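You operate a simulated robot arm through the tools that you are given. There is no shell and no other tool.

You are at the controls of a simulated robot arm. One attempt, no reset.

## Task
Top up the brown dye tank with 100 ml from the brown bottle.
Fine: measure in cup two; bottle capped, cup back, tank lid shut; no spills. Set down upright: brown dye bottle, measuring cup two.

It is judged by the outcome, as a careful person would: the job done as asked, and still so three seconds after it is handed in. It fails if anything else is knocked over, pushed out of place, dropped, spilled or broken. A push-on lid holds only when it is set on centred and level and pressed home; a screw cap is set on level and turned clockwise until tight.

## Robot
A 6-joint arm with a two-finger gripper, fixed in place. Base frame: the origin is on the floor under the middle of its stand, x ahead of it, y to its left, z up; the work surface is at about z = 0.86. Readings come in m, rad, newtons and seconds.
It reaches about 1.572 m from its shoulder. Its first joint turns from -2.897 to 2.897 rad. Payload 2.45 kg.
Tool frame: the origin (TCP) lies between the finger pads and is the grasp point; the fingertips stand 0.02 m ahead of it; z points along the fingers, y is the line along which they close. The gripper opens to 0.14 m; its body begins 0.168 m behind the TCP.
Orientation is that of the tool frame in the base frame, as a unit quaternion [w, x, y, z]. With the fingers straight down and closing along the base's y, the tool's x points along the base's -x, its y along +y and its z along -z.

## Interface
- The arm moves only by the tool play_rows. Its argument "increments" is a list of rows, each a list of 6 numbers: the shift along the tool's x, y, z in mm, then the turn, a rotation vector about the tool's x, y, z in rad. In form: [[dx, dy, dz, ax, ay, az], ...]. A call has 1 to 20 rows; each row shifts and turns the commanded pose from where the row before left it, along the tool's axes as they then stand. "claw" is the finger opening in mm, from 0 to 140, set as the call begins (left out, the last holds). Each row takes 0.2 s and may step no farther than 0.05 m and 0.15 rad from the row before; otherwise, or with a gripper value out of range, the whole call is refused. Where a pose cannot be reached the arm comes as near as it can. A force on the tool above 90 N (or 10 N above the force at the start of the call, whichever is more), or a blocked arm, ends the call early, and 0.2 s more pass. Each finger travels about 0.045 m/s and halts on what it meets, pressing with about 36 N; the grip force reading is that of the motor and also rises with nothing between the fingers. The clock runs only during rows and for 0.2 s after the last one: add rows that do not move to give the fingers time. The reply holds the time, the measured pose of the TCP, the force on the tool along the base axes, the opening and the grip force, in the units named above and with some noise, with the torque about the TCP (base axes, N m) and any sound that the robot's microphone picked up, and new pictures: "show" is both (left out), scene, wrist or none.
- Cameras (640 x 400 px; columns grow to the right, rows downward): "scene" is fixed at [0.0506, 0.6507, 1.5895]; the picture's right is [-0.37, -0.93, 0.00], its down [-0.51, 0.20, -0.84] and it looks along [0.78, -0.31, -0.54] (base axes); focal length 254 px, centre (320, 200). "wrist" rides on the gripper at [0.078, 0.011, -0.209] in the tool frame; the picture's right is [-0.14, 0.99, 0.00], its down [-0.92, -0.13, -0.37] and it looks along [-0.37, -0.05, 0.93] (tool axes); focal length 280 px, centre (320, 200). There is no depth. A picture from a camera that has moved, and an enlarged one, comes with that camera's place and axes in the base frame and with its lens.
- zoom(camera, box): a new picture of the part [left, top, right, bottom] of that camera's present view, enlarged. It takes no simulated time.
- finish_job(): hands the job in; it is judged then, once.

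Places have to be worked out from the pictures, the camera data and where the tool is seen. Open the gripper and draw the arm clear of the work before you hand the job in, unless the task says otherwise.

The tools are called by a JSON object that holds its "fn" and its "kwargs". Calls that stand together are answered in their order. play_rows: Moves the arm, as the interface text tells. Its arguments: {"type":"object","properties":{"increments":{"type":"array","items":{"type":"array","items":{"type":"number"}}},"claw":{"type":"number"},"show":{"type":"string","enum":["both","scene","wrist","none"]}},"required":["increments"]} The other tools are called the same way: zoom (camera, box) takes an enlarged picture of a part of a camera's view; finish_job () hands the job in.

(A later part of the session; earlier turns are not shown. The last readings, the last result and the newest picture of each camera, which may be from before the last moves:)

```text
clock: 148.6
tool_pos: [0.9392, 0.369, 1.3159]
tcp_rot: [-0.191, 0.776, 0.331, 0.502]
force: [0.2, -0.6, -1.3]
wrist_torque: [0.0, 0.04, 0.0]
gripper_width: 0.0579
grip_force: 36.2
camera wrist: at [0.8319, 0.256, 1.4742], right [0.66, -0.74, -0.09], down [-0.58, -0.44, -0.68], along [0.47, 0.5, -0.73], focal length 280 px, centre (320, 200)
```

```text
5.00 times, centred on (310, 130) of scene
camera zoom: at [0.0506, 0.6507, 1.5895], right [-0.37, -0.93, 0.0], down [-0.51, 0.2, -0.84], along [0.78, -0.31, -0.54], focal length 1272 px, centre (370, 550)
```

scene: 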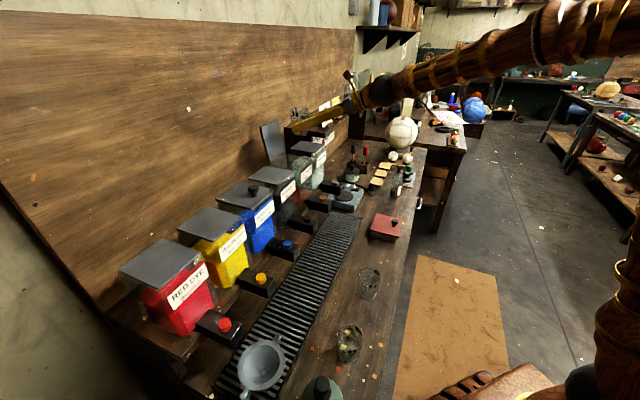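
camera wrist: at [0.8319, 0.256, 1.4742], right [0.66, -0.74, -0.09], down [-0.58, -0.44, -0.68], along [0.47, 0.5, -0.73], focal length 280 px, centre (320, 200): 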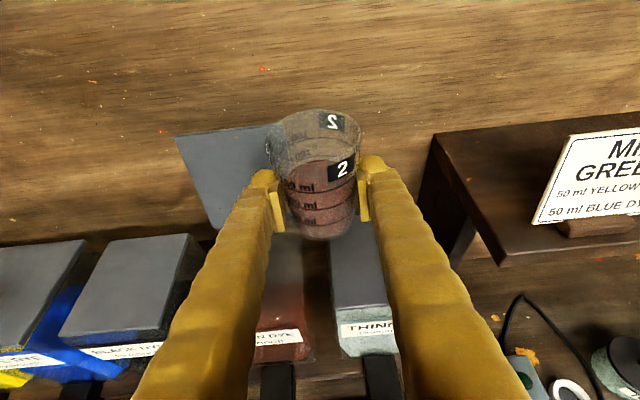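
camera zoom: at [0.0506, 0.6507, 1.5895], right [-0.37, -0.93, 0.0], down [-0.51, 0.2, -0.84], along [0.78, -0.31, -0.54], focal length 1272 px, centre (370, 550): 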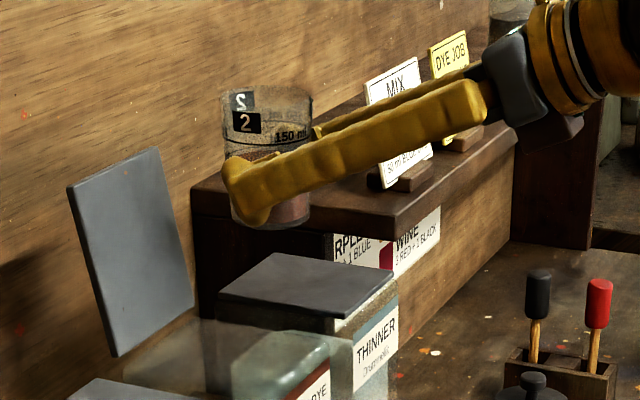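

The cup has only rocked flush against one pad (a few degrees) and nothing spilled. I correct the orientation, shift to e≈0.377, n≈0.945, z≈1.30, ready to pour with a pure last-joint roll.

{"fn": "play_rows", "kwargs": {"increments": [[0, 0, 0, 0.0178, 0.0032, 0.0338], [-1, -5, 4, 0, 0, 0], [-1.5, -6.5, 6, 0, 0, 0], [-1.5, -6.5, 6.5, 0, 0, 0], [-1.2, -5, 5, 0, 0, 0], [-0.8, -3, 3.4, 0, 0, 0], [0, 0, 0, 0, 0, 0]]}}

{"fn": "zoom", "kwargs": {"camera": "scene", "box": [250, 90, 350, 180]}}

{"fn": "zoom", "kwargs": {"camera": "wrist", "box": [200, 80, 440, 300]}}

```text
clock: 150.2
tool_pos: [0.934, 0.4018, 1.3003]
tcp_rot: [-0.207, 0.778, 0.323, 0.498]
force: [0.6, -0.9, -1.1]
wrist_torque: [0.0, 0.03, 0.0]
gripper_width: 0.0578
grip_force: 36.0
camera wrist: at [0.8316, 0.2842, 1.4579], right [0.66, -0.74, -0.13], down [-0.6, -0.42, -0.68], along [0.45, 0.52, -0.72], focal length 280 px, centre (320, 200)
```

scene: 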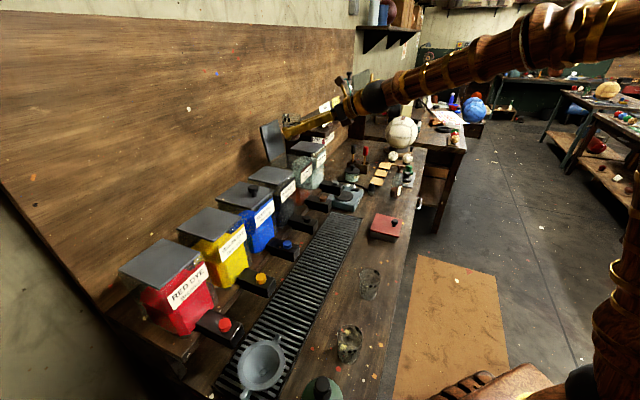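
wrist: 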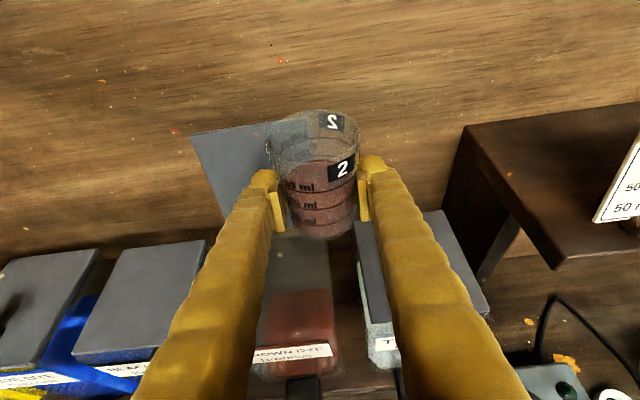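

```text
4.44 times, centred on (300, 135) of scene
camera zoom: at [0.0506, 0.6507, 1.5895], right [-0.37, -0.93, 0.0], down [-0.51, 0.2, -0.84], along [0.78, -0.31, -0.54], focal length 1130 px, centre (409, 489)
```

zoom: 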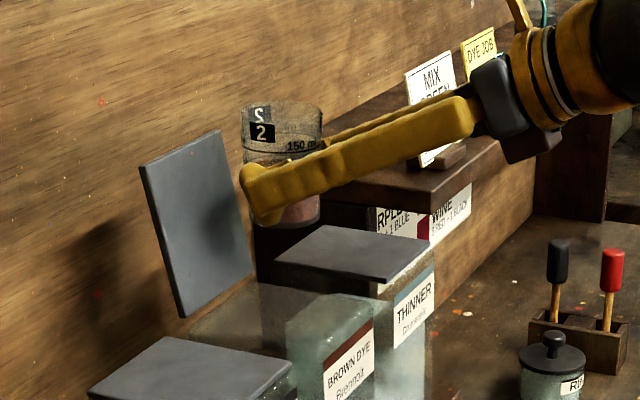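

```text
1.82 times, centred on (320, 190) of wrist
camera zoom: at [0.8316, 0.2842, 1.4579], right [0.66, -0.74, -0.13], down [-0.6, -0.42, -0.68], along [0.45, 0.52, -0.72], focal length 510 px, centre (320, 218)
```

zoom: 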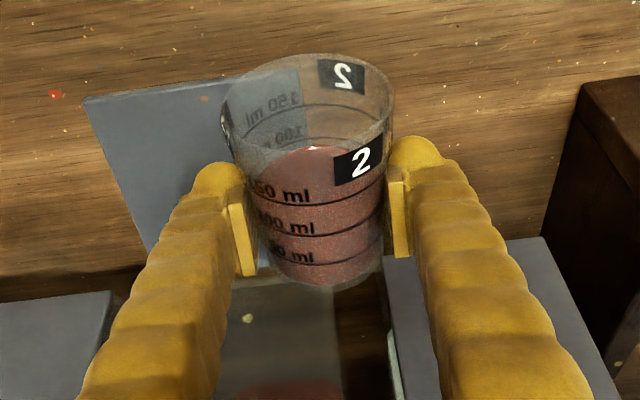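

Positioned. I roll about the tool axis to 46° first and check.

{"fn": "play_rows", "kwargs": {"increments": [[0, 0, 0, 0, 0, -0.06], [0, 0, 0, 0, 0, -0.12], [0, 0, 0, 0, 0, -0.12], [0, 0, 0, 0, 0, -0.12], [0, 0, 0, 0, 0, -0.12], [0, 0, 0, 0, 0, -0.12], [0, 0, 0, 0, 0, -0.1], [0, 0, 0, 0, 0, -0.04], [0, 0, 0, 0, 0, 0]]}}

{"fn": "zoom", "kwargs": {"camera": "scene", "box": [250, 90, 350, 180]}}

{"fn": "zoom", "kwargs": {"camera": "wrist", "box": [140, 60, 440, 310]}}

```text
clock: 152.2
tool_pos: [0.9328, 0.4021, 1.3011]
tcp_rot: [0.003, 0.591, 0.601, 0.538]
force: [-0.7, -0.2, -2.0]
wrist_torque: [-0.01, 0.01, 0.0]
gripper_width: 0.0579
grip_force: 36.1
camera wrist: at [0.7846, 0.3213, 1.4431], right [0.74, -0.37, 0.56], down [-0.05, -0.86, -0.51], along [0.67, 0.35, -0.65], focal length 280 px, centre (320, 200)
```

scene: 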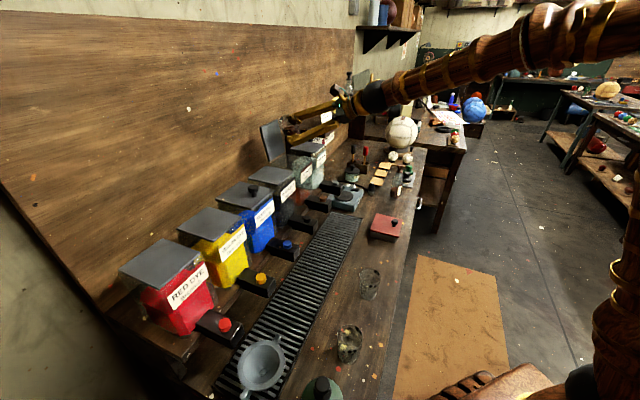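
wrist: 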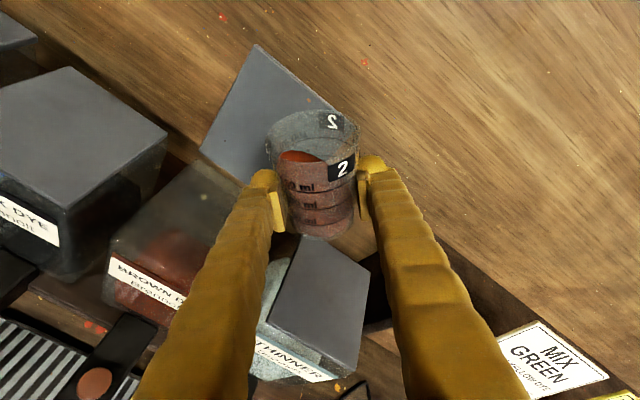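

```text
4.44 times, centred on (300, 135) of scene
camera zoom: at [0.0506, 0.6507, 1.5895], right [-0.37, -0.93, 0.0], down [-0.51, 0.2, -0.84], along [0.78, -0.31, -0.54], focal length 1130 px, centre (409, 489)
```

zoom: 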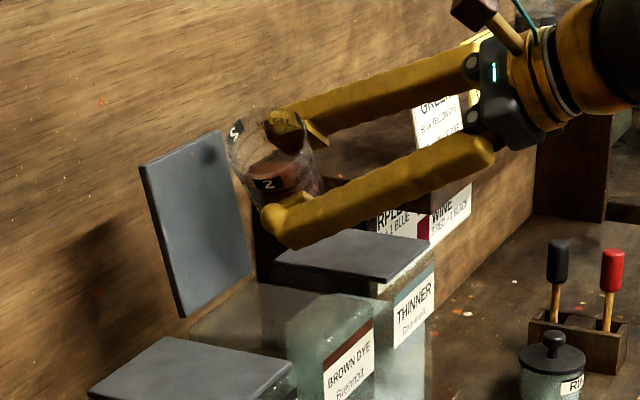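

```text
1.60 times, centred on (290, 185) of wrist
camera zoom: at [0.7846, 0.3213, 1.4431], right [0.74, -0.37, 0.56], down [-0.05, -0.86, -0.51], along [0.67, 0.35, -0.65], focal length 449 px, centre (368, 224)
```

zoom: 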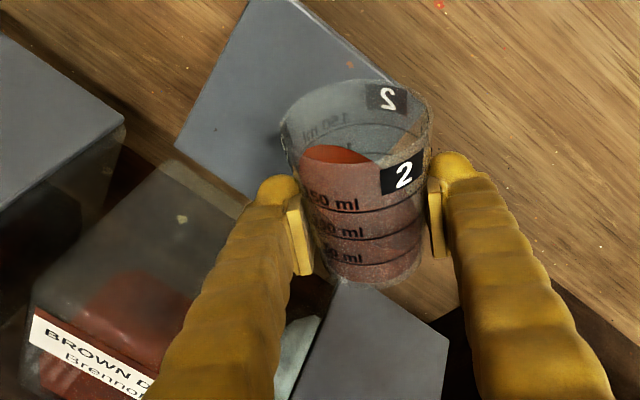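

The roll works with the TCP fixed. I continue slowly to ψ≈1.02 rad and look for flow.

{"fn": "play_rows", "kwargs": {"increments": [[0, 0, 0, 0, 0, -0.06], [0, 0, 0, 0, 0, -0.06], [0, 0, 0, 0, 0, -0.05], [0, 0, 0, 0, 0, -0.05], [0, 0, 0, 0, 0, 0]], "show": "none"}}

{"fn": "zoom", "kwargs": {"camera": "scene", "box": [250, 100, 350, 190]}}

{"fn": "zoom", "kwargs": {"camera": "wrist", "box": [120, 60, 420, 310]}}

```text
clock: 153.4
tool_pos: [0.9343, 0.4023, 1.2994]
tcp_rot: [0.063, 0.522, 0.662, 0.535]
force: [0.4, 0.8, -1.4]
wrist_torque: [0.02, 0.01, -0.01]
gripper_width: 0.0577
grip_force: 36.0
```

```text
4.44 times, centred on (300, 145) of scene
camera zoom: at [0.0506, 0.6507, 1.5895], right [-0.37, -0.93, 0.0], down [-0.51, 0.2, -0.84], along [0.78, -0.31, -0.54], focal length 1130 px, centre (409, 444)
```

zoom: 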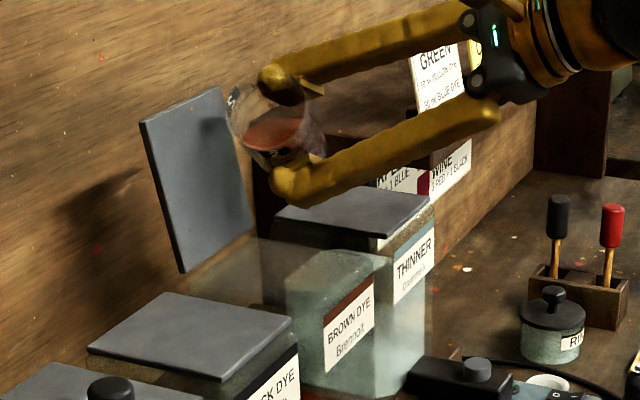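

```text
1.60 times, centred on (270, 185) of wrist
camera zoom: at [0.772, 0.3262, 1.4319], right [0.68, -0.22, 0.7], down [0.1, -0.92, -0.38], along [0.73, 0.33, -0.6], focal length 449 px, centre (400, 224)
```

zoom: 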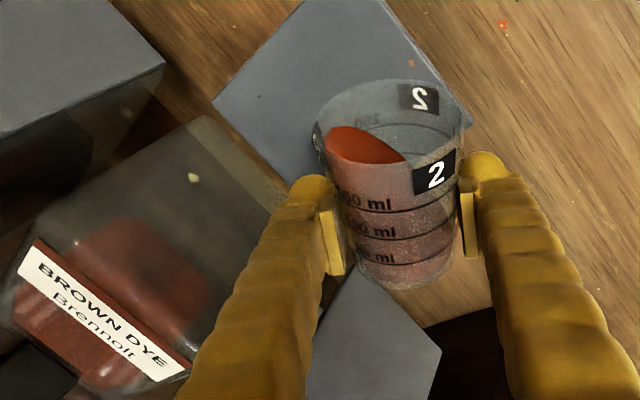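

The liquid nears the lip and the drop line falls inside the opening. I continue to ψ≈1.12.

{"fn": "play_rows", "kwargs": {"increments": [[0, 0, 0, 0, 0, -0.04], [0, 0, 0, 0, 0, -0.03], [0, 0, 0, 0, 0, -0.03], [0, 0, 0, 0, 0, 0]], "show": "none"}}

{"fn": "zoom", "kwargs": {"camera": "scene", "box": [260, 105, 340, 185]}}

{"fn": "zoom", "kwargs": {"camera": "wrist", "box": [120, 60, 420, 310]}}

```text
clock: 154.4
tool_pos: [0.9329, 0.402, 1.2998]
tcp_rot: [0.088, 0.488, 0.687, 0.531]
force: [-0.6, 0.2, -1.1]
wrist_torque: [-0.04, 0.0, 0.01]
gripper_width: 0.0579
grip_force: 35.9
```

```text
5.00 times, centred on (300, 145) of scene
camera zoom: at [0.0506, 0.6507, 1.5895], right [-0.37, -0.93, 0.0], down [-0.51, 0.2, -0.84], along [0.78, -0.31, -0.54], focal length 1272 px, centre (420, 475)
```

zoom: 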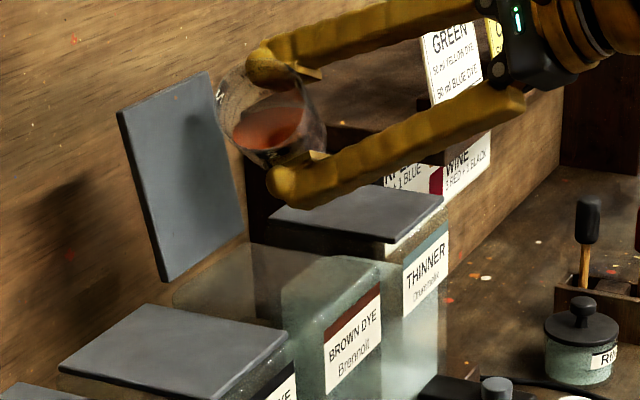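

```text
1.60 times, centred on (270, 185) of wrist
camera zoom: at [0.7668, 0.3277, 1.4261], right [0.64, -0.14, 0.75], down [0.16, -0.94, -0.31], along [0.75, 0.32, -0.58], focal length 449 px, centre (400, 224)
```

zoom: 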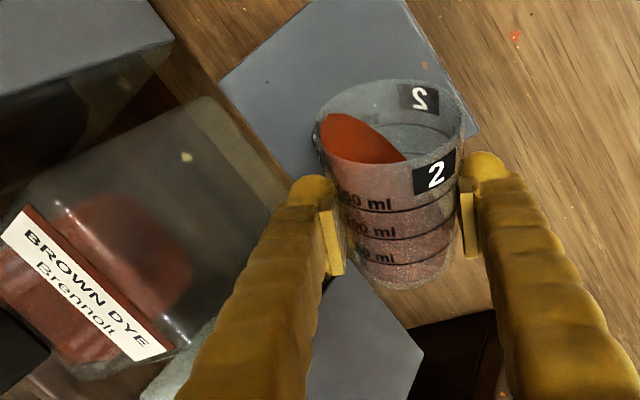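

Very near the lip. I continue with small steps and watch.

{"fn": "play_rows", "kwargs": {"increments": [[0, 0, 0, 0, 0, -0.03], [0, 0, 0, 0, 0, -0.03], [0, 0, 0, 0, 0, 0]], "show": "none"}}

{"fn": "zoom", "kwargs": {"camera": "wrist", "box": [120, 60, 420, 310]}}

{"fn": "play_rows", "kwargs": {"increments": [[0, 0, 0, 0, 0, -0.03], [0, 0, 0, 0, 0, -0.03], [0, 0, 0, 0, 0, 0]], "show": "none"}}

{"fn": "zoom", "kwargs": {"camera": "wrist", "box": [120, 60, 420, 310]}}

{"fn": "zoom", "kwargs": {"camera": "scene", "box": [260, 105, 340, 185]}}

```text
clock: 155.2
tool_pos: [0.9346, 0.4013, 1.2995]
tcp_rot: [0.106, 0.467, 0.701, 0.528]
force: [0.4, -1.3, -2.2]
wrist_torque: [-0.02, 0.01, -0.02]
gripper_width: 0.0578
grip_force: 36.2
```

```text
1.60 times, centred on (270, 185) of wrist
camera zoom: at [0.7637, 0.3284, 1.4226], right [0.61, -0.1, 0.78], down [0.19, -0.94, -0.27], along [0.77, 0.32, -0.56], focal length 449 px, centre (400, 224)
```

zoom: 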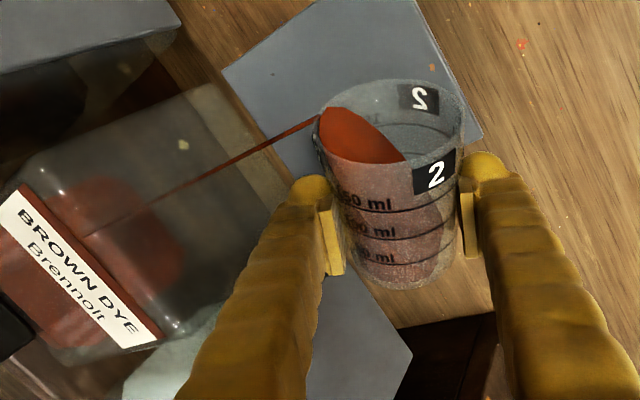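

```text
clock: 156.0
tool_pos: [0.9344, 0.4016, 1.2993]
tcp_rot: [0.121, 0.446, 0.715, 0.525]
force: [-1.3, -0.4, -1.1]
wrist_torque: [-0.02, 0.01, 0.0]
gripper_width: 0.0578
grip_force: 35.9
```

```text
1.60 times, centred on (270, 185) of wrist
camera zoom: at [0.7613, 0.329, 1.4187], right [0.58, -0.05, 0.81], down [0.23, -0.95, -0.23], along [0.78, 0.32, -0.54], focal length 449 px, centre (400, 224)
```

zoom: 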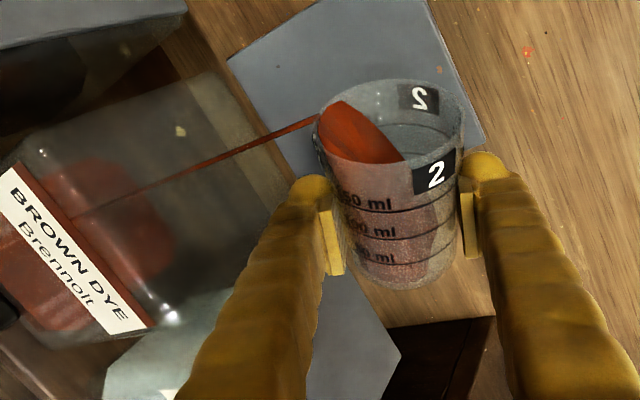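

```text
5.00 times, centred on (300, 145) of scene
camera zoom: at [0.0506, 0.6507, 1.5895], right [-0.37, -0.93, 0.0], down [-0.51, 0.2, -0.84], along [0.78, -0.31, -0.54], focal length 1272 px, centre (420, 475)
```

zoom: 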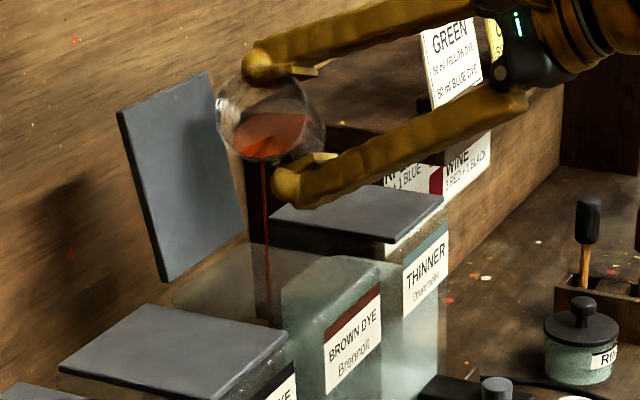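

The stream goes cleanly into the tank. I keep rolling slowly to sustain it.

{"fn": "play_rows", "kwargs": {"increments": [[0, 0, 0, 0, 0, -0.02], [0, 0, 0, 0, 0, -0.02], [0, 0, 0, 0, 0, -0.02], [0, 0, 0, 0, 0, -0.02], [0, 0, 0, 0, 0, -0.02], [0, 0, 0, 0, 0, -0.02], [0, 0, 0, 0, 0, -0.02], [0, 0, 0, 0, 0, -0.02]], "show": "none"}}

{"fn": "zoom", "kwargs": {"camera": "wrist", "box": [120, 60, 420, 310]}}

{"fn": "zoom", "kwargs": {"camera": "scene", "box": [260, 105, 340, 185]}}

```text
clock: 157.8
tool_pos: [0.9342, 0.4001, 1.3001]
tcp_rot: [0.163, 0.387, 0.748, 0.514]
force: [1.3, 0.3, -1.1]
wrist_torque: [0.01, -0.01, 0.03]
gripper_width: 0.0578
grip_force: 35.8
```

```text
1.60 times, centred on (270, 185) of wrist
camera zoom: at [0.7546, 0.3284, 1.4082], right [0.5, 0.07, 0.86], down [0.31, -0.95, -0.1], along [0.81, 0.32, -0.49], focal length 449 px, centre (400, 224)
```

zoom: 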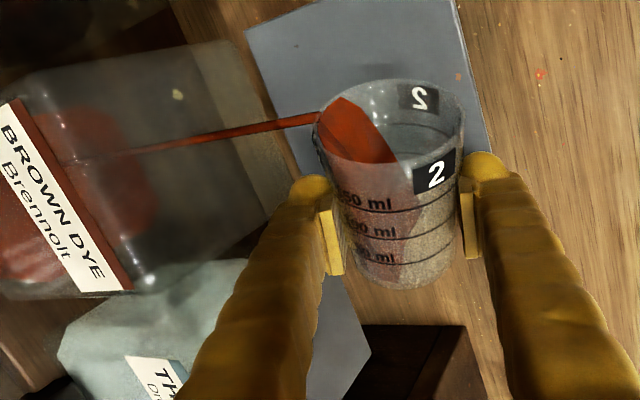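

```text
5.00 times, centred on (300, 145) of scene
camera zoom: at [0.0506, 0.6507, 1.5895], right [-0.37, -0.93, 0.0], down [-0.51, 0.2, -0.84], along [0.78, -0.31, -0.54], focal length 1272 px, centre (420, 475)
```

zoom: 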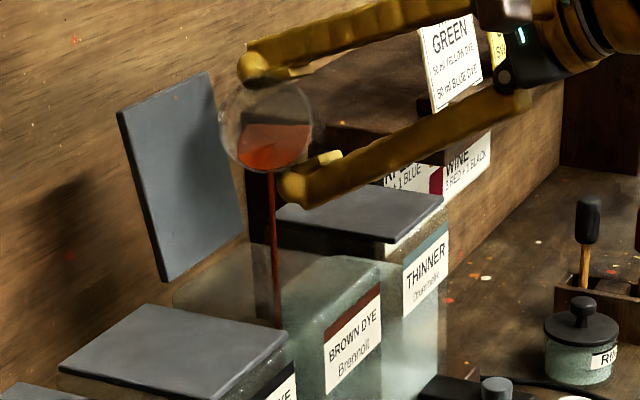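

Steady and clean. I continue rolling to ψ≈1.6, easing slightly left to keep the lip central.

{"fn": "play_rows", "kwargs": {"increments": [[0.5, 0, 0, 0, 0, -0.025], [0.5, 0, 0, 0, 0, -0.025], [0.8, 0, 0, 0, 0, -0.025], [0.8, 0, 0, 0, 0, -0.025], [0.8, 0, 0, 0, 0, -0.025], [0.8, 0, 0, 0, 0, -0.025], [0.8, 0, 0, 0, 0, -0.025], [0.8, 0, 0, 0, 0, -0.025]], "show": "none"}}

{"fn": "zoom", "kwargs": {"camera": "wrist", "box": [120, 60, 420, 310]}}

{"fn": "zoom", "kwargs": {"camera": "scene", "box": [260, 105, 340, 185]}}

```text
clock: 159.6
tool_pos: [0.9295, 0.4063, 1.2992]
tcp_rot: [0.213, 0.311, 0.783, 0.495]
force: [0.1, -0.7, 0.1]
wrist_torque: [-0.01, -0.03, 0.01]
gripper_width: 0.0578
grip_force: 36.1
```

```text
1.60 times, centred on (270, 185) of wrist
camera zoom: at [0.7435, 0.3304, 1.3946], right [0.37, 0.22, 0.9], down [0.39, -0.92, 0.06], along [0.84, 0.33, -0.43], focal length 449 px, centre (400, 224)
```

zoom: 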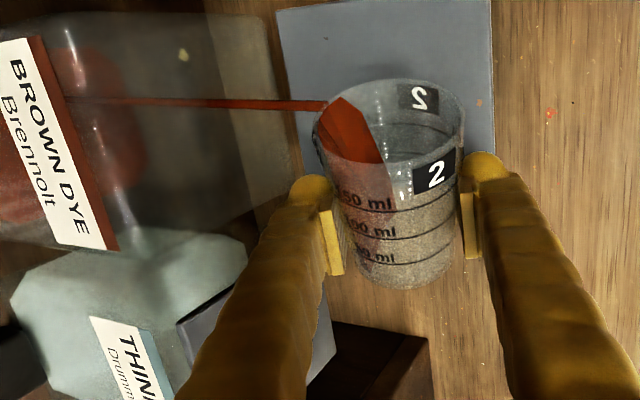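

```text
5.00 times, centred on (300, 145) of scene
camera zoom: at [0.0506, 0.6507, 1.5895], right [-0.37, -0.93, 0.0], down [-0.51, 0.2, -0.84], along [0.78, -0.31, -0.54], focal length 1272 px, centre (420, 475)
```

zoom: 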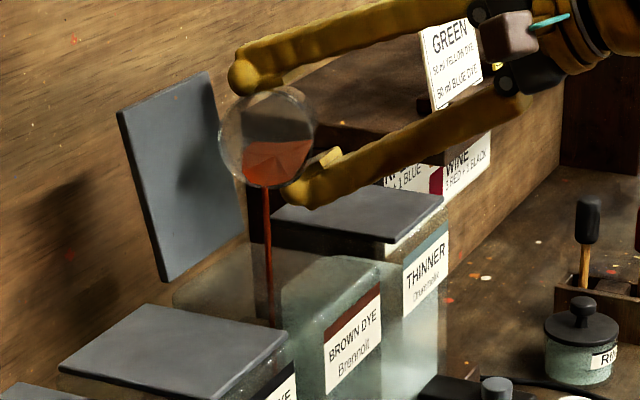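

Continuing: ψ to ~1.85 with small left shifts.

{"fn": "play_rows", "kwargs": {"increments": [[1, 0, 0, 0, 0, -0.03], [1, 0, 0, 0, 0, -0.03], [1, 0.1, 0, 0, 0, -0.03], [1, 0.1, 0, 0, 0, -0.03], [1, 0.2, 0, 0, 0, -0.03], [1, 0.2, 0, 0, 0, -0.03], [1, 0.2, 0, 0, 0, -0.03], [1, 0.2, 0, 0, 0, -0.03], [0, 0, 0, 0, 0, 0]], "show": "none"}}

{"fn": "zoom", "kwargs": {"camera": "wrist", "box": [120, 60, 420, 310]}}

{"fn": "zoom", "kwargs": {"camera": "scene", "box": [260, 105, 340, 185]}}

```text
clock: 161.6
tool_pos: [0.9238, 0.4115, 1.2998]
tcp_rot: [0.271, 0.214, 0.814, 0.466]
force: [0.0, -0.2, -0.8]
wrist_torque: [0.03, -0.01, 0.0]
gripper_width: 0.0572
grip_force: 35.9
```

```text
1.60 times, centred on (270, 185) of wrist
camera zoom: at [0.7321, 0.3305, 1.3773], right [0.2, 0.39, 0.9], down [0.45, -0.85, 0.27], along [0.87, 0.35, -0.35], focal length 449 px, centre (400, 224)
```

zoom: 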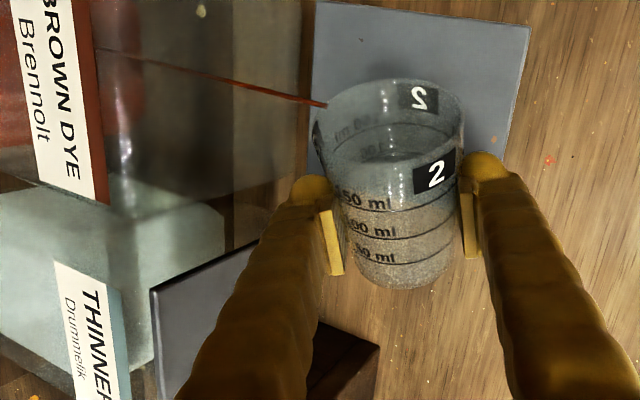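

```text
5.00 times, centred on (300, 145) of scene
camera zoom: at [0.0506, 0.6507, 1.5895], right [-0.37, -0.93, 0.0], down [-0.51, 0.2, -0.84], along [0.78, -0.31, -0.54], focal length 1272 px, centre (420, 475)
```

zoom: 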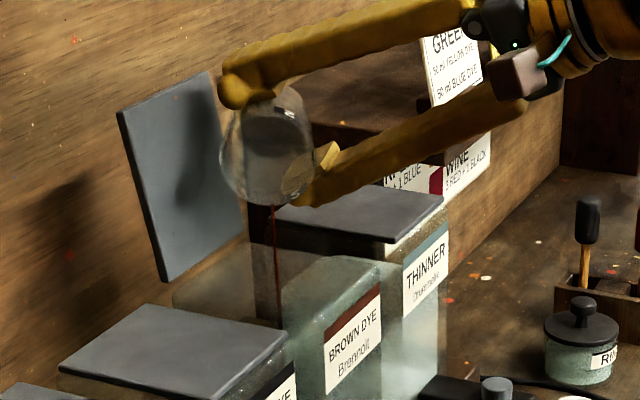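

The cup is practically empty, with a last thread falling. I tilt a bit more and hold to drain.

{"fn": "play_rows", "kwargs": {"increments": [[1, 0.3, 0, 0, 0, -0.04], [1, 0.3, 0, 0, 0, -0.04], [1, 0.3, 0, 0, 0, -0.04], [1, 0.3, 0, 0, 0, -0.04], [1, 0.3, 0, 0, 0, -0.04], [0, 0, 0, 0, 0, 0], [0, 0, 0, 0, 0, 0], [0, 0, 0, 0, 0, 0], [0, 0, 0, 0, 0, 0], [0, 0, 0, 0, 0, 0], [0, 0, 0, 0, 0, 0]]}}

{"fn": "zoom", "kwargs": {"camera": "wrist", "box": [120, 60, 420, 310]}}

{"fn": "zoom", "kwargs": {"camera": "scene", "box": [260, 105, 340, 205]}}

```text
clock: 164.0
tool_pos: [0.9204, 0.4147, 1.2999]
tcp_rot: [0.316, 0.133, 0.832, 0.436]
force: [-0.2, 0.4, 0.4]
wrist_torque: [-0.01, -0.01, -0.02]
gripper_width: 0.0574
grip_force: 35.8
camera wrist: at [0.7267, 0.3268, 1.3633], right [0.05, 0.51, 0.86], down [0.48, -0.77, 0.43], along [0.88, 0.39, -0.28], focal length 280 px, centre (320, 200)
```

scene: 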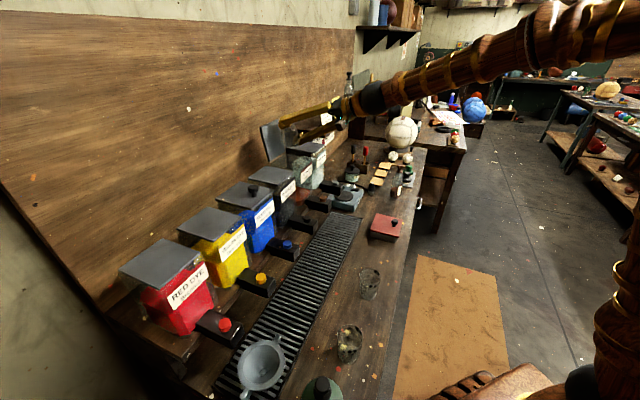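
wrist: 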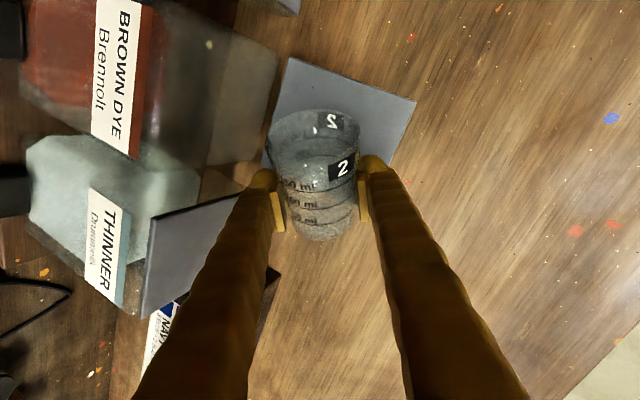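

```text
1.60 times, centred on (270, 185) of wrist
camera zoom: at [0.7267, 0.3268, 1.3633], right [0.05, 0.51, 0.86], down [0.48, -0.77, 0.43], along [0.88, 0.39, -0.28], focal length 449 px, centre (400, 224)
```

zoom: 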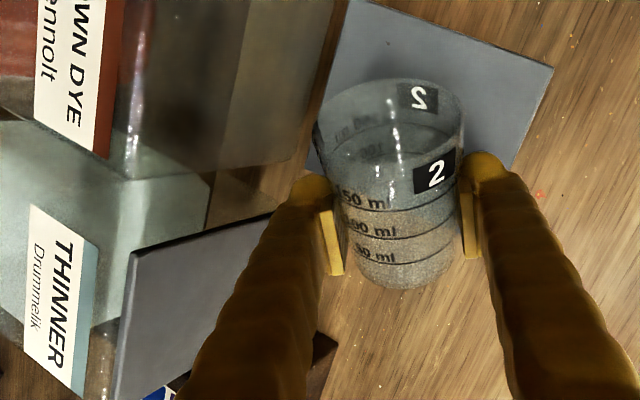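

```text
4.00 times, centred on (300, 155) of scene
camera zoom: at [0.0506, 0.6507, 1.5895], right [-0.37, -0.93, 0.0], down [-0.51, 0.2, -0.84], along [0.78, -0.31, -0.54], focal length 1017 px, centre (400, 380)
```

zoom: 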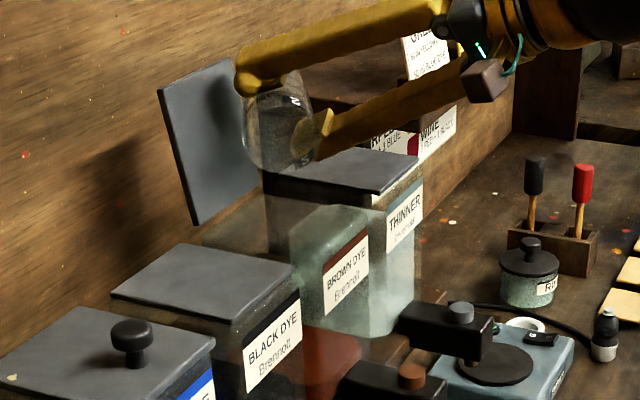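

The cup is empty. I roll it back upright over the tank (2.04 rad).

{"fn": "play_rows", "kwargs": {"increments": [[0, 0, 0, 0, 0, 0.12], [0, 0, 0, 0, 0, 0.148], [0, 0, 0, 0, 0, 0.148], [0, 0, 0, 0, 0, 0.148], [0, 0, 0, 0, 0, 0.148], [0, 0, 0, 0, 0, 0.148], [0, 0, 0, 0, 0, 0.148], [0, 0, 0, 0, 0, 0.148], [0, 0, 0, 0, 0, 0.148], [0, 0, 0, 0, 0, 0.148], [0, 0, 0, 0, 0, 0.148], [0, 0, 0, 0, 0, 0.148], [0, 0, 0, 0, 0, 0.148], [0, 0, 0, 0, 0, 0.144], [0, 0, 0, 0, 0, 0]]}}

{"fn": "zoom", "kwargs": {"camera": "wrist", "box": [200, 80, 440, 300]}}

```text
clock: 167.2
tool_pos: [0.9203, 0.4154, 1.2998]
tcp_rot: [-0.207, 0.779, 0.323, 0.497]
force: [-0.1, 0.0, 0.0]
wrist_torque: [-0.01, 0.03, 0.01]
gripper_width: 0.0572
grip_force: 36.2
camera wrist: at [0.8179, 0.2975, 1.4576], right [0.66, -0.74, -0.13], down [-0.6, -0.42, -0.68], along [0.45, 0.52, -0.72], focal length 280 px, centre (320, 200)
```

scene: 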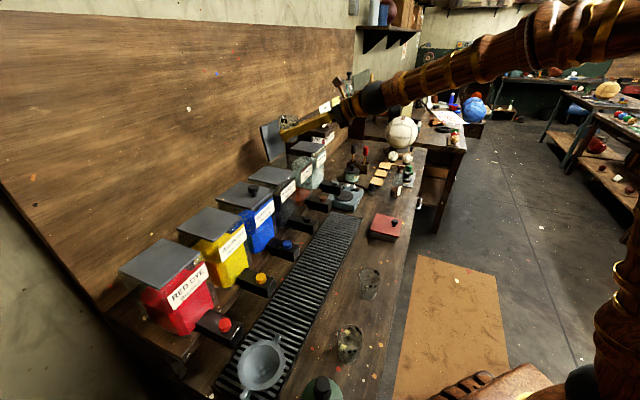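
wrist: 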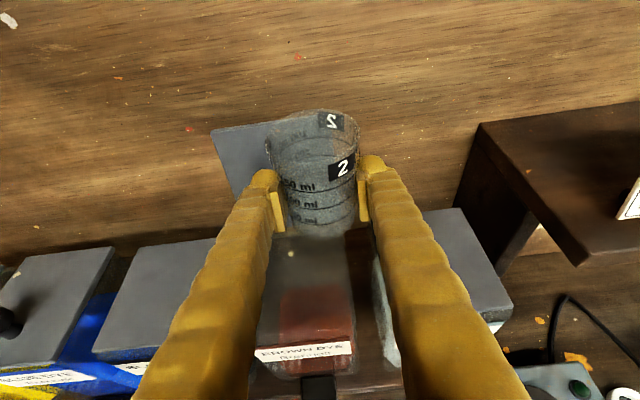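

```text
1.82 times, centred on (320, 190) of wrist
camera zoom: at [0.8179, 0.2975, 1.4576], right [0.66, -0.74, -0.13], down [-0.6, -0.42, -0.68], along [0.45, 0.52, -0.72], focal length 510 px, centre (320, 218)
```

zoom: 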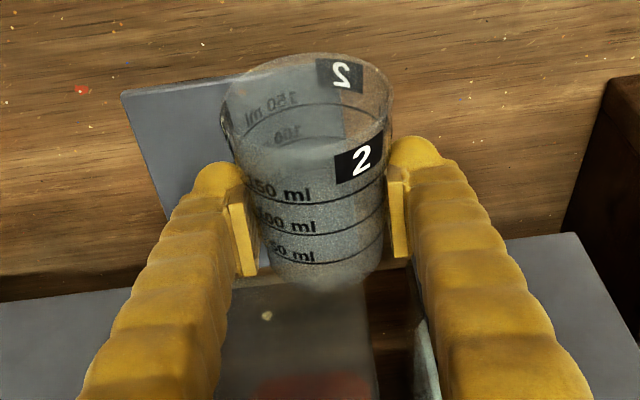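

The cup is upright, empty, and its grip shifted only a few mm. I retreat from the tank, yaw back 30°, and descend part-way toward its original spot.

{"fn": "play_rows", "kwargs": {"increments": [[-15.7, -3.4, -33.6, 0, 0, 0], [-15.7, -3.4, -33.6, 0, 0, 0], [-15.7, -3.4, -33.6, 0, 0, 0], [-15.7, -3.4, -33.6, 0, 0, 0], [-15.7, -3.4, -33.6, 0, 0, 0], [-15.7, -3.4, -33.6, 0, 0, 0], [-15.7, -3.4, -33.6, 0, 0, 0], [-15.7, -3.4, -33.6, 0, 0, 0], [-15.7, -3.4, -33.6, 0, 0, 0], [-15.7, -3.4, -33.6, 0, 0, 0], [0, 0, 0, 0.1186, 0, -0.0553], [0, 0, 0, 0.1186, 0, -0.0553], [0, 0, 0, 0.1186, 0, -0.0553], [0, 0, 0, 0.1186, 0, -0.0553], [-34.9, 0, 16.3, 0, 0, 0], [-34.9, 0, 16.3, 0, 0, 0], [-34.9, 0, 16.3, 0, 0, 0], [-34.9, 0, 16.3, 0, 0, 0], [-34.9, 0, 16.3, 0, 0, 0], [0, 0, 0, 0, 0, 0]]}}

{"fn": "zoom", "kwargs": {"camera": "wrist", "box": [230, 90, 430, 290]}}

{"fn": "zoom", "kwargs": {"camera": "scene", "box": [350, 160, 450, 270]}}

```text
clock: 171.4
tool_pos: [0.6345, 0.1753, 1.1042]
tcp_rot: [-0.328, 0.667, 0.514, 0.427]
force: [0.1, 0.2, -0.9]
wrist_torque: [-0.01, 0.01, 0.01]
gripper_width: 0.0572
grip_force: 36.3
camera wrist: at [0.6058, 0.0225, 1.2627], right [0.94, -0.31, -0.12], down [-0.31, -0.66, -0.68], along [0.13, 0.68, -0.72], focal length 280 px, centre (320, 200)
```

scene: 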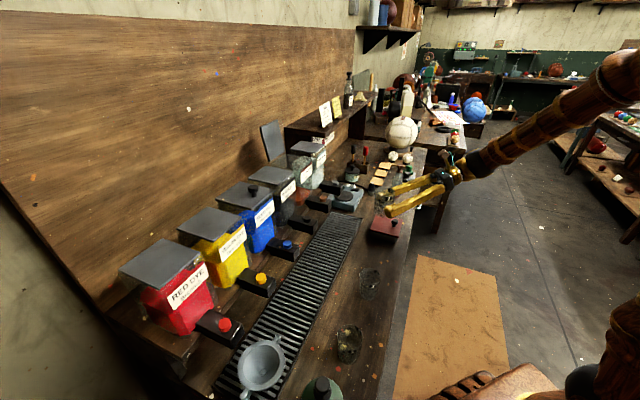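
wrist: 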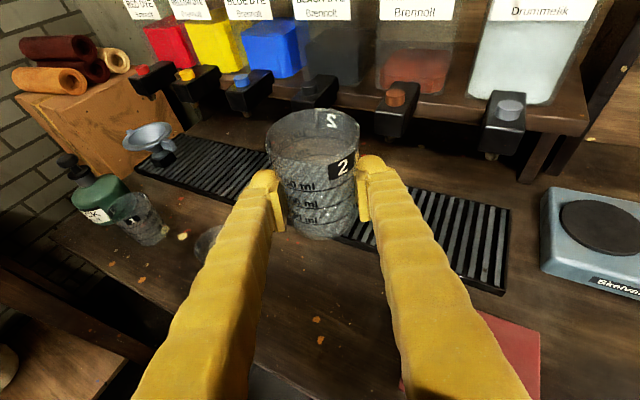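

```text
2.00 times, centred on (330, 190) of wrist
camera zoom: at [0.6058, 0.0225, 1.2627], right [0.94, -0.31, -0.12], down [-0.31, -0.66, -0.68], along [0.13, 0.68, -0.72], focal length 561 px, centre (300, 220)
```

zoom: 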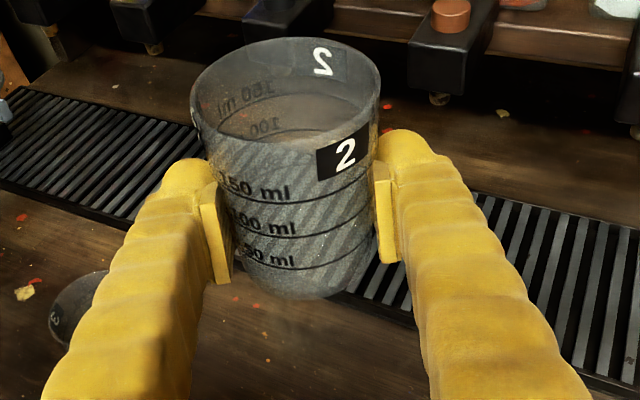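

```text
3.64 times, centred on (400, 215) of scene
camera zoom: at [0.0506, 0.6507, 1.5895], right [-0.37, -0.93, 0.0], down [-0.51, 0.2, -0.84], along [0.78, -0.31, -0.54], focal length 925 px, centre (29, 146)
```

zoom: 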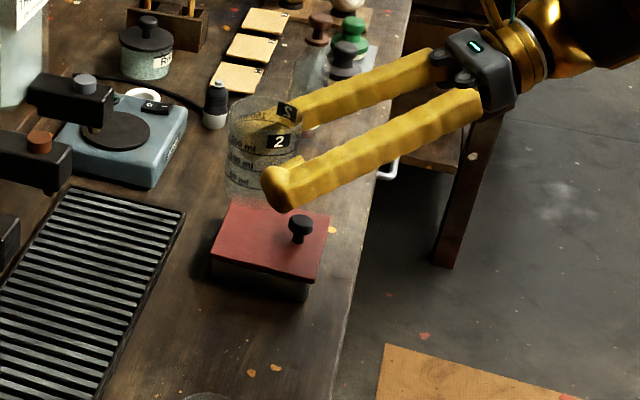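

The cup is basically level in the grip. I lower it toward its original spot to just above contact.

{"fn": "play_rows", "kwargs": {"increments": [[-28.2, -1.3, 15.2, 0, 0, 0], [-29, 0, 13.5, 0, 0, 0], [-29, 0, 13.5, 0, 0, 0], [-29, 0, 13.5, 0, 0, 0], [-29, 0, 13.5, 0, 0, 0], [-20, 0, 9.3, 0, 0, 0], [-7, 0, 3.3, 0, 0, 0], [0, 0, 0, 0, 0, 0]]}}

{"fn": "zoom", "kwargs": {"camera": "scene", "box": [370, 210, 420, 270]}}

{"fn": "zoom", "kwargs": {"camera": "wrist", "box": [230, 90, 430, 290]}}

```text
clock: 173.2
tool_pos: [0.6349, 0.1793, 0.9157]
tcp_rot: [-0.328, 0.668, 0.514, 0.428]
force: [0.1, 1.1, -0.3]
wrist_torque: [0.01, 0.04, -0.01]
gripper_width: 0.0573
grip_force: 36.0
camera wrist: at [0.605, 0.0261, 1.0738], right [0.94, -0.31, -0.12], down [-0.31, -0.66, -0.68], along [0.13, 0.68, -0.72], focal length 280 px, centre (320, 200)
```

scene: 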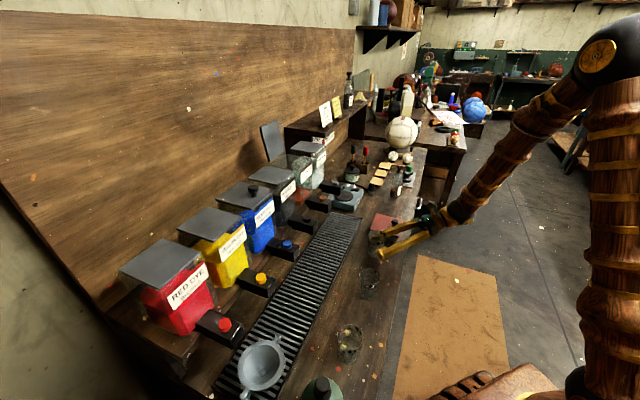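
wrist: 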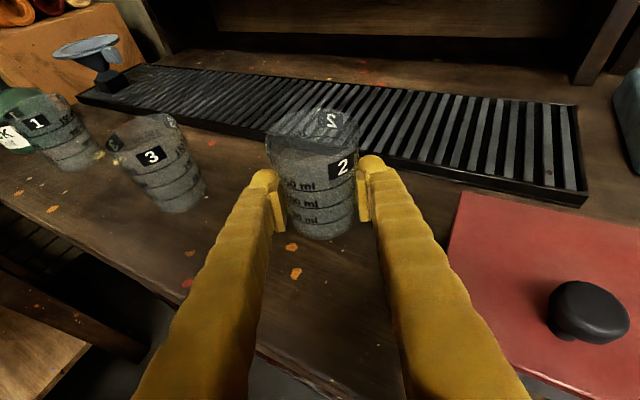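

```text
6.67 times, centred on (395, 240) of scene
camera zoom: at [0.0506, 0.6507, 1.5895], right [-0.37, -0.93, 0.0], down [-0.51, 0.2, -0.84], along [0.78, -0.31, -0.54], focal length 1696 px, centre (-180, -67)
```

zoom: 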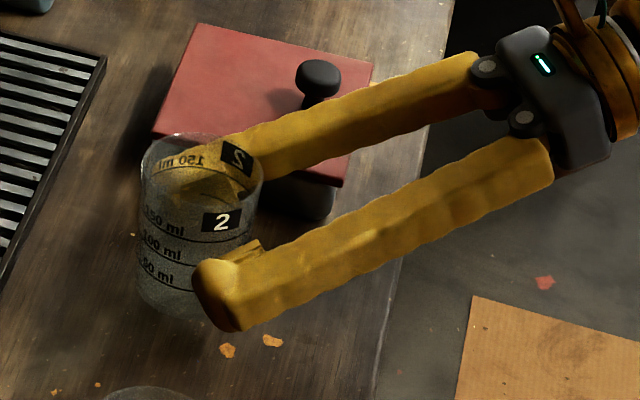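

```text
2.00 times, centred on (330, 190) of wrist
camera zoom: at [0.605, 0.0261, 1.0738], right [0.94, -0.31, -0.12], down [-0.31, -0.66, -0.68], along [0.13, 0.68, -0.72], focal length 561 px, centre (300, 220)
```

zoom: 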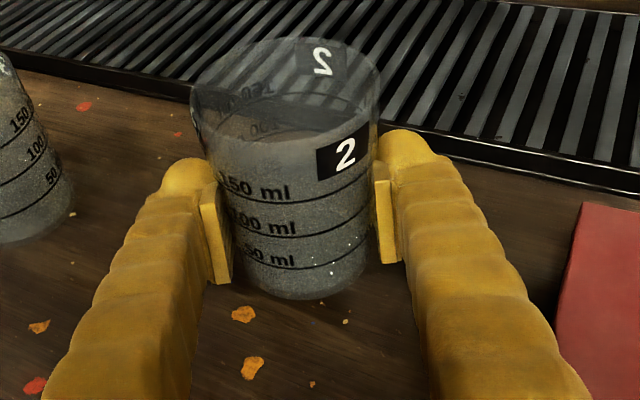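

I lower in small steps, checking force for contact.

{"fn": "play_rows", "kwargs": {"increments": [[-2.72, 0, 1.27, 0, 0, 0], [-2.72, 0, 1.27, 0, 0, 0], [-2.72, 0, 1.27, 0, 0, 0], [-2.72, 0, 1.27, 0, 0, 0], [-1.8, 0, 0.85, 0, 0, 0], [0, 0, 0, 0, 0, 0]], "show": "none"}}

{"fn": "play_rows", "kwargs": {"increments": [[-1.8, 0, 0.85, 0, 0, 0], [-0.9, 0, 0.42, 0, 0, 0], [0, 0, 0, 0, 0, 0]], "show": "none"}}

```text
clock: 174.6
tool_pos: [0.6347, 0.1794, 0.9018]
tcp_rot: [-0.327, 0.668, 0.514, 0.427]
force: [-0.2, 0.1, -1.2]
wrist_torque: [0.01, 0.0, -0.01]
gripper_width: 0.0572
grip_force: 35.4
```

```text
clock: 175.4
tool_pos: [0.6345, 0.1807, 0.8983]
tcp_rot: [-0.328, 0.668, 0.513, 0.428]
force: [0.1, 0.5, 0.7]
wrist_torque: [-0.04, -0.01, -0.04]
gripper_width: 0.0572
grip_force: 35.9
```

{"fn": "play_rows", "kwargs": {"increments": [[-1.8, 0, 0.85, 0, 0, 0], [-0.9, 0, 0.42, 0, 0, 0], [0, 0, 0, 0, 0, 0]], "show": "none"}}

{"fn": "zoom", "kwargs": {"camera": "scene", "box": [370, 220, 410, 268]}}

```text
clock: 176.2
tool_pos: [0.6341, 0.1788, 0.8959]
tcp_rot: [-0.328, 0.668, 0.514, 0.428]
force: [-2.2, -0.1, 15.0]
wrist_torque: [0.04, -0.29, -0.02]
gripper_width: 0.0572
grip_force: 35.9
```

```text
8.33 times, centred on (390, 244) of scene
camera zoom: at [0.0506, 0.6507, 1.5895], right [-0.37, -0.93, 0.0], down [-0.51, 0.2, -0.84], along [0.78, -0.31, -0.54], focal length 2119 px, centre (-263, -167)
```

zoom: 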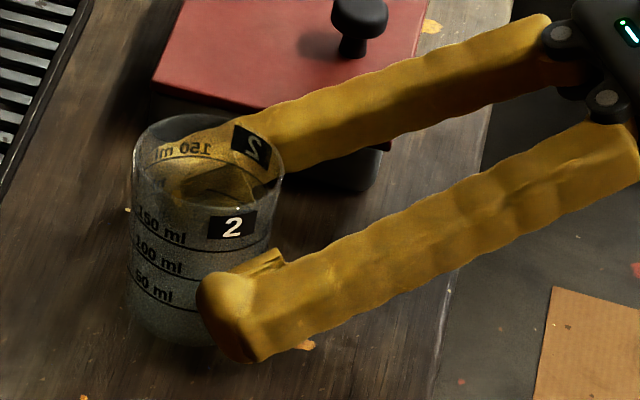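

Contact at 15 N: the cup is on the table. I relieve slightly and open the fingers.

{"fn": "play_rows", "kwargs": {"increments": [[0.5, 0, -0.25, 0, 0, 0], [0, 0, 0, 0, 0, 0]], "show": "none"}}

{"fn": "play_rows", "kwargs": {"increments": [[0, 0, 0, 0, 0, 0], [0, 0, 0, 0, 0, 0], [0, 0, 0, 0, 0, 0], [0, 0, 0, 0, 0, 0]], "claw": 86, "show": "wrist"}}

{"fn": "zoom", "kwargs": {"camera": "scene", "box": [370, 220, 410, 268]}}

{"fn": "zoom", "kwargs": {"camera": "wrist", "box": [230, 90, 430, 290]}}

```text
clock: 176.8
tool_pos: [0.6339, 0.1775, 0.8964]
tcp_rot: [-0.327, 0.668, 0.513, 0.428]
force: [-0.4, 2.7, 8.0]
wrist_torque: [0.12, -0.22, 0.12]
gripper_width: 0.0575
grip_force: 36.4
```

```text
clock: 177.8
tool_pos: [0.6345, 0.1792, 0.8966]
tcp_rot: [-0.328, 0.668, 0.514, 0.427]
force: [-0.4, -0.2, 0.6]
wrist_torque: [0.0, -0.01, -0.01]
gripper_width: 0.0857
grip_force: 0.1
camera wrist: at [0.6051, 0.0263, 1.0546], right [0.94, -0.31, -0.12], down [-0.31, -0.66, -0.68], along [0.13, 0.68, -0.72], focal length 280 px, centre (320, 200)
```

wrist: 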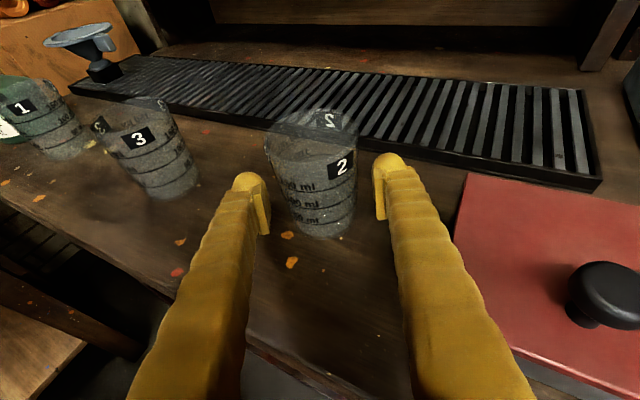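

```text
8.33 times, centred on (390, 244) of scene
camera zoom: at [0.0506, 0.6507, 1.5895], right [-0.37, -0.93, 0.0], down [-0.51, 0.2, -0.84], along [0.78, -0.31, -0.54], focal length 2119 px, centre (-263, -167)
```

zoom: 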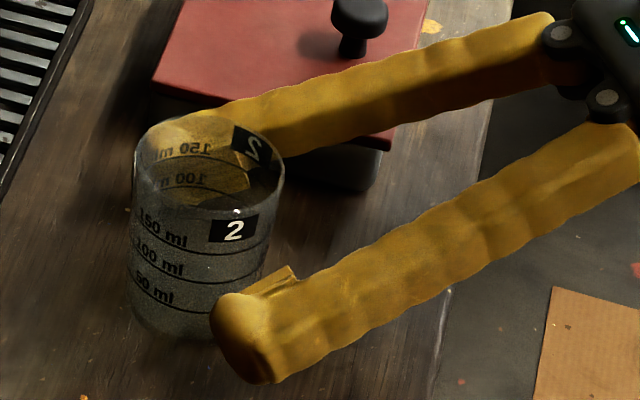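

```text
2.00 times, centred on (330, 190) of wrist
camera zoom: at [0.6051, 0.0263, 1.0546], right [0.94, -0.31, -0.12], down [-0.31, -0.66, -0.68], along [0.13, 0.68, -0.72], focal length 561 px, centre (300, 220)
```

zoom: 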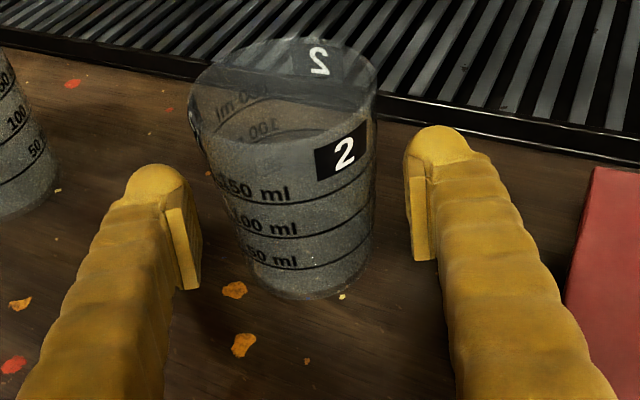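

Cup 2 stands upright at its place. I back out, rise, and set the tool to face the tanks at a steep pitch (40°) to close the lid; fingers to 46 mm so that they straddle the knob.

{"fn": "play_rows", "kwargs": {"increments": [[0, 0, -30, 0, 0, 0], [0, 0, -40, 0, 0, 0], [0, 0, -45, 0, 0, 0], [0, 0, -45, 0, 0, 0], [40.8, 0, -19, 0, 0, 0], [40.8, 0, -19, 0, 0, 0], [40.8, 0, -19, 0, 0, 0], [40.8, 0, -19, 0, 0, 0], [40.8, 0, -19, 0, 0, 0], [40.8, 0, -19, 0, 0, 0], [40.8, 0, -19, 0, 0, 0], [40.8, 0, -19, 0, 0, 0], [40.8, 0, -19, 0, 0, 0], [0, 0, 0, -0.1186, 0, 0.0553], [0, 0, 0, -0.1186, 0, 0.0553], [0, 0, 0, -0.1186, 0, 0.0553], [0, 0, 0, -0.1186, 0, 0.0553], [0, 0, 0, 0, -0.1454, 0], [0, 0, 0, 0, -0.1454, 0], [0, 0, 0, 0, -0.1454, 0]], "claw": 86}}

{"fn": "zoom", "kwargs": {"camera": "scene", "box": [340, 190, 420, 270]}}

{"fn": "zoom", "kwargs": {"camera": "scene", "box": [250, 110, 350, 210]}}

```text
clock: 182.0
tool_pos: [0.5938, 0.0367, 1.3712]
tcp_rot: [-0.13, 0.868, 0.358, 0.318]
force: [0.0, 0.2, -0.5]
wrist_torque: [-0.02, 0.0, 0.01]
gripper_width: 0.0858
grip_force: 0.0
camera wrist: at [0.5494, -0.0225, 1.58], right [0.62, -0.78, -0.09], down [-0.76, -0.57, -0.31], along [0.19, 0.26, -0.95], focal length 280 px, centre (320, 200)
```

scene: 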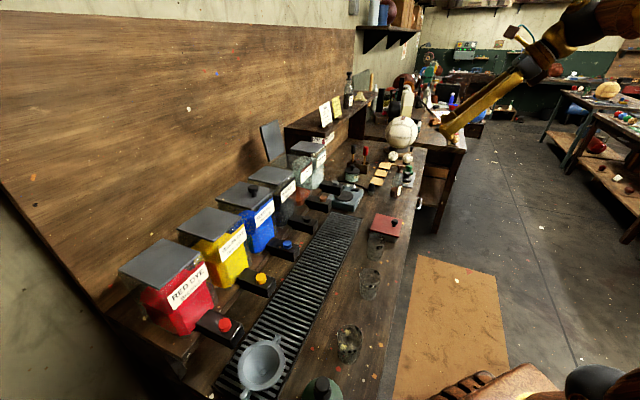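
wrist: 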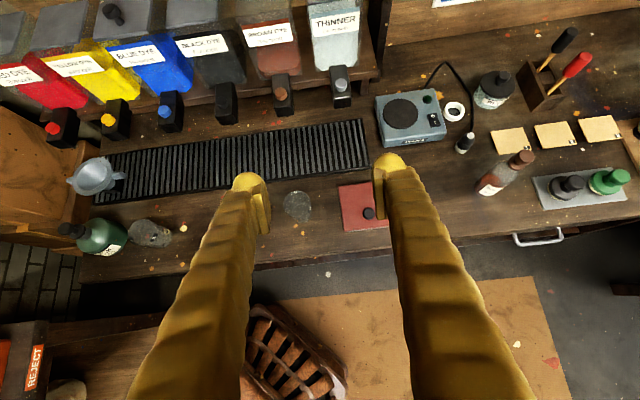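

```text
5.00 times, centred on (380, 230) of scene
camera zoom: at [0.0506, 0.6507, 1.5895], right [-0.37, -0.93, 0.0], down [-0.51, 0.2, -0.84], along [0.78, -0.31, -0.54], focal length 1272 px, centre (20, 50)
```

zoom: 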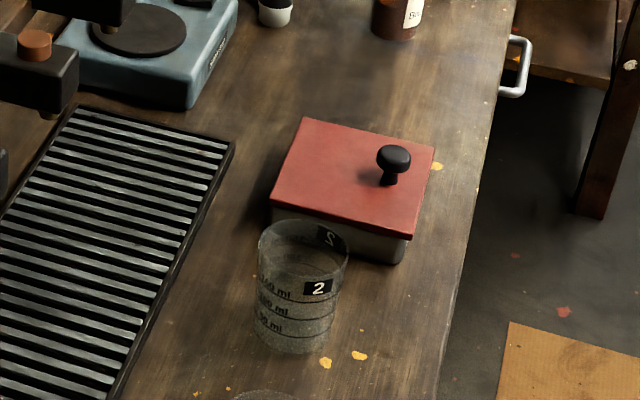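

```text
4.00 times, centred on (300, 160) of scene
camera zoom: at [0.0506, 0.6507, 1.5895], right [-0.37, -0.93, 0.0], down [-0.51, 0.2, -0.84], along [0.78, -0.31, -0.54], focal length 1017 px, centre (400, 360)
```

zoom: 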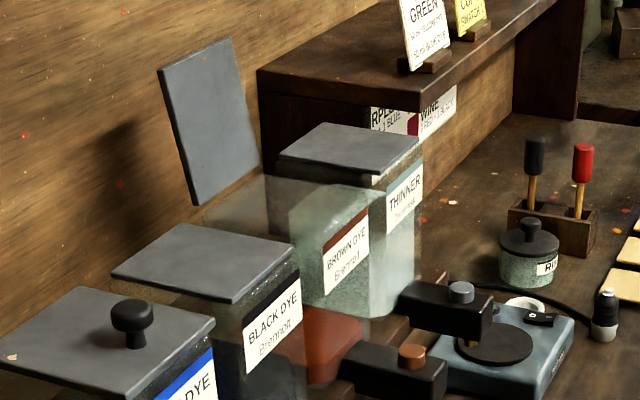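

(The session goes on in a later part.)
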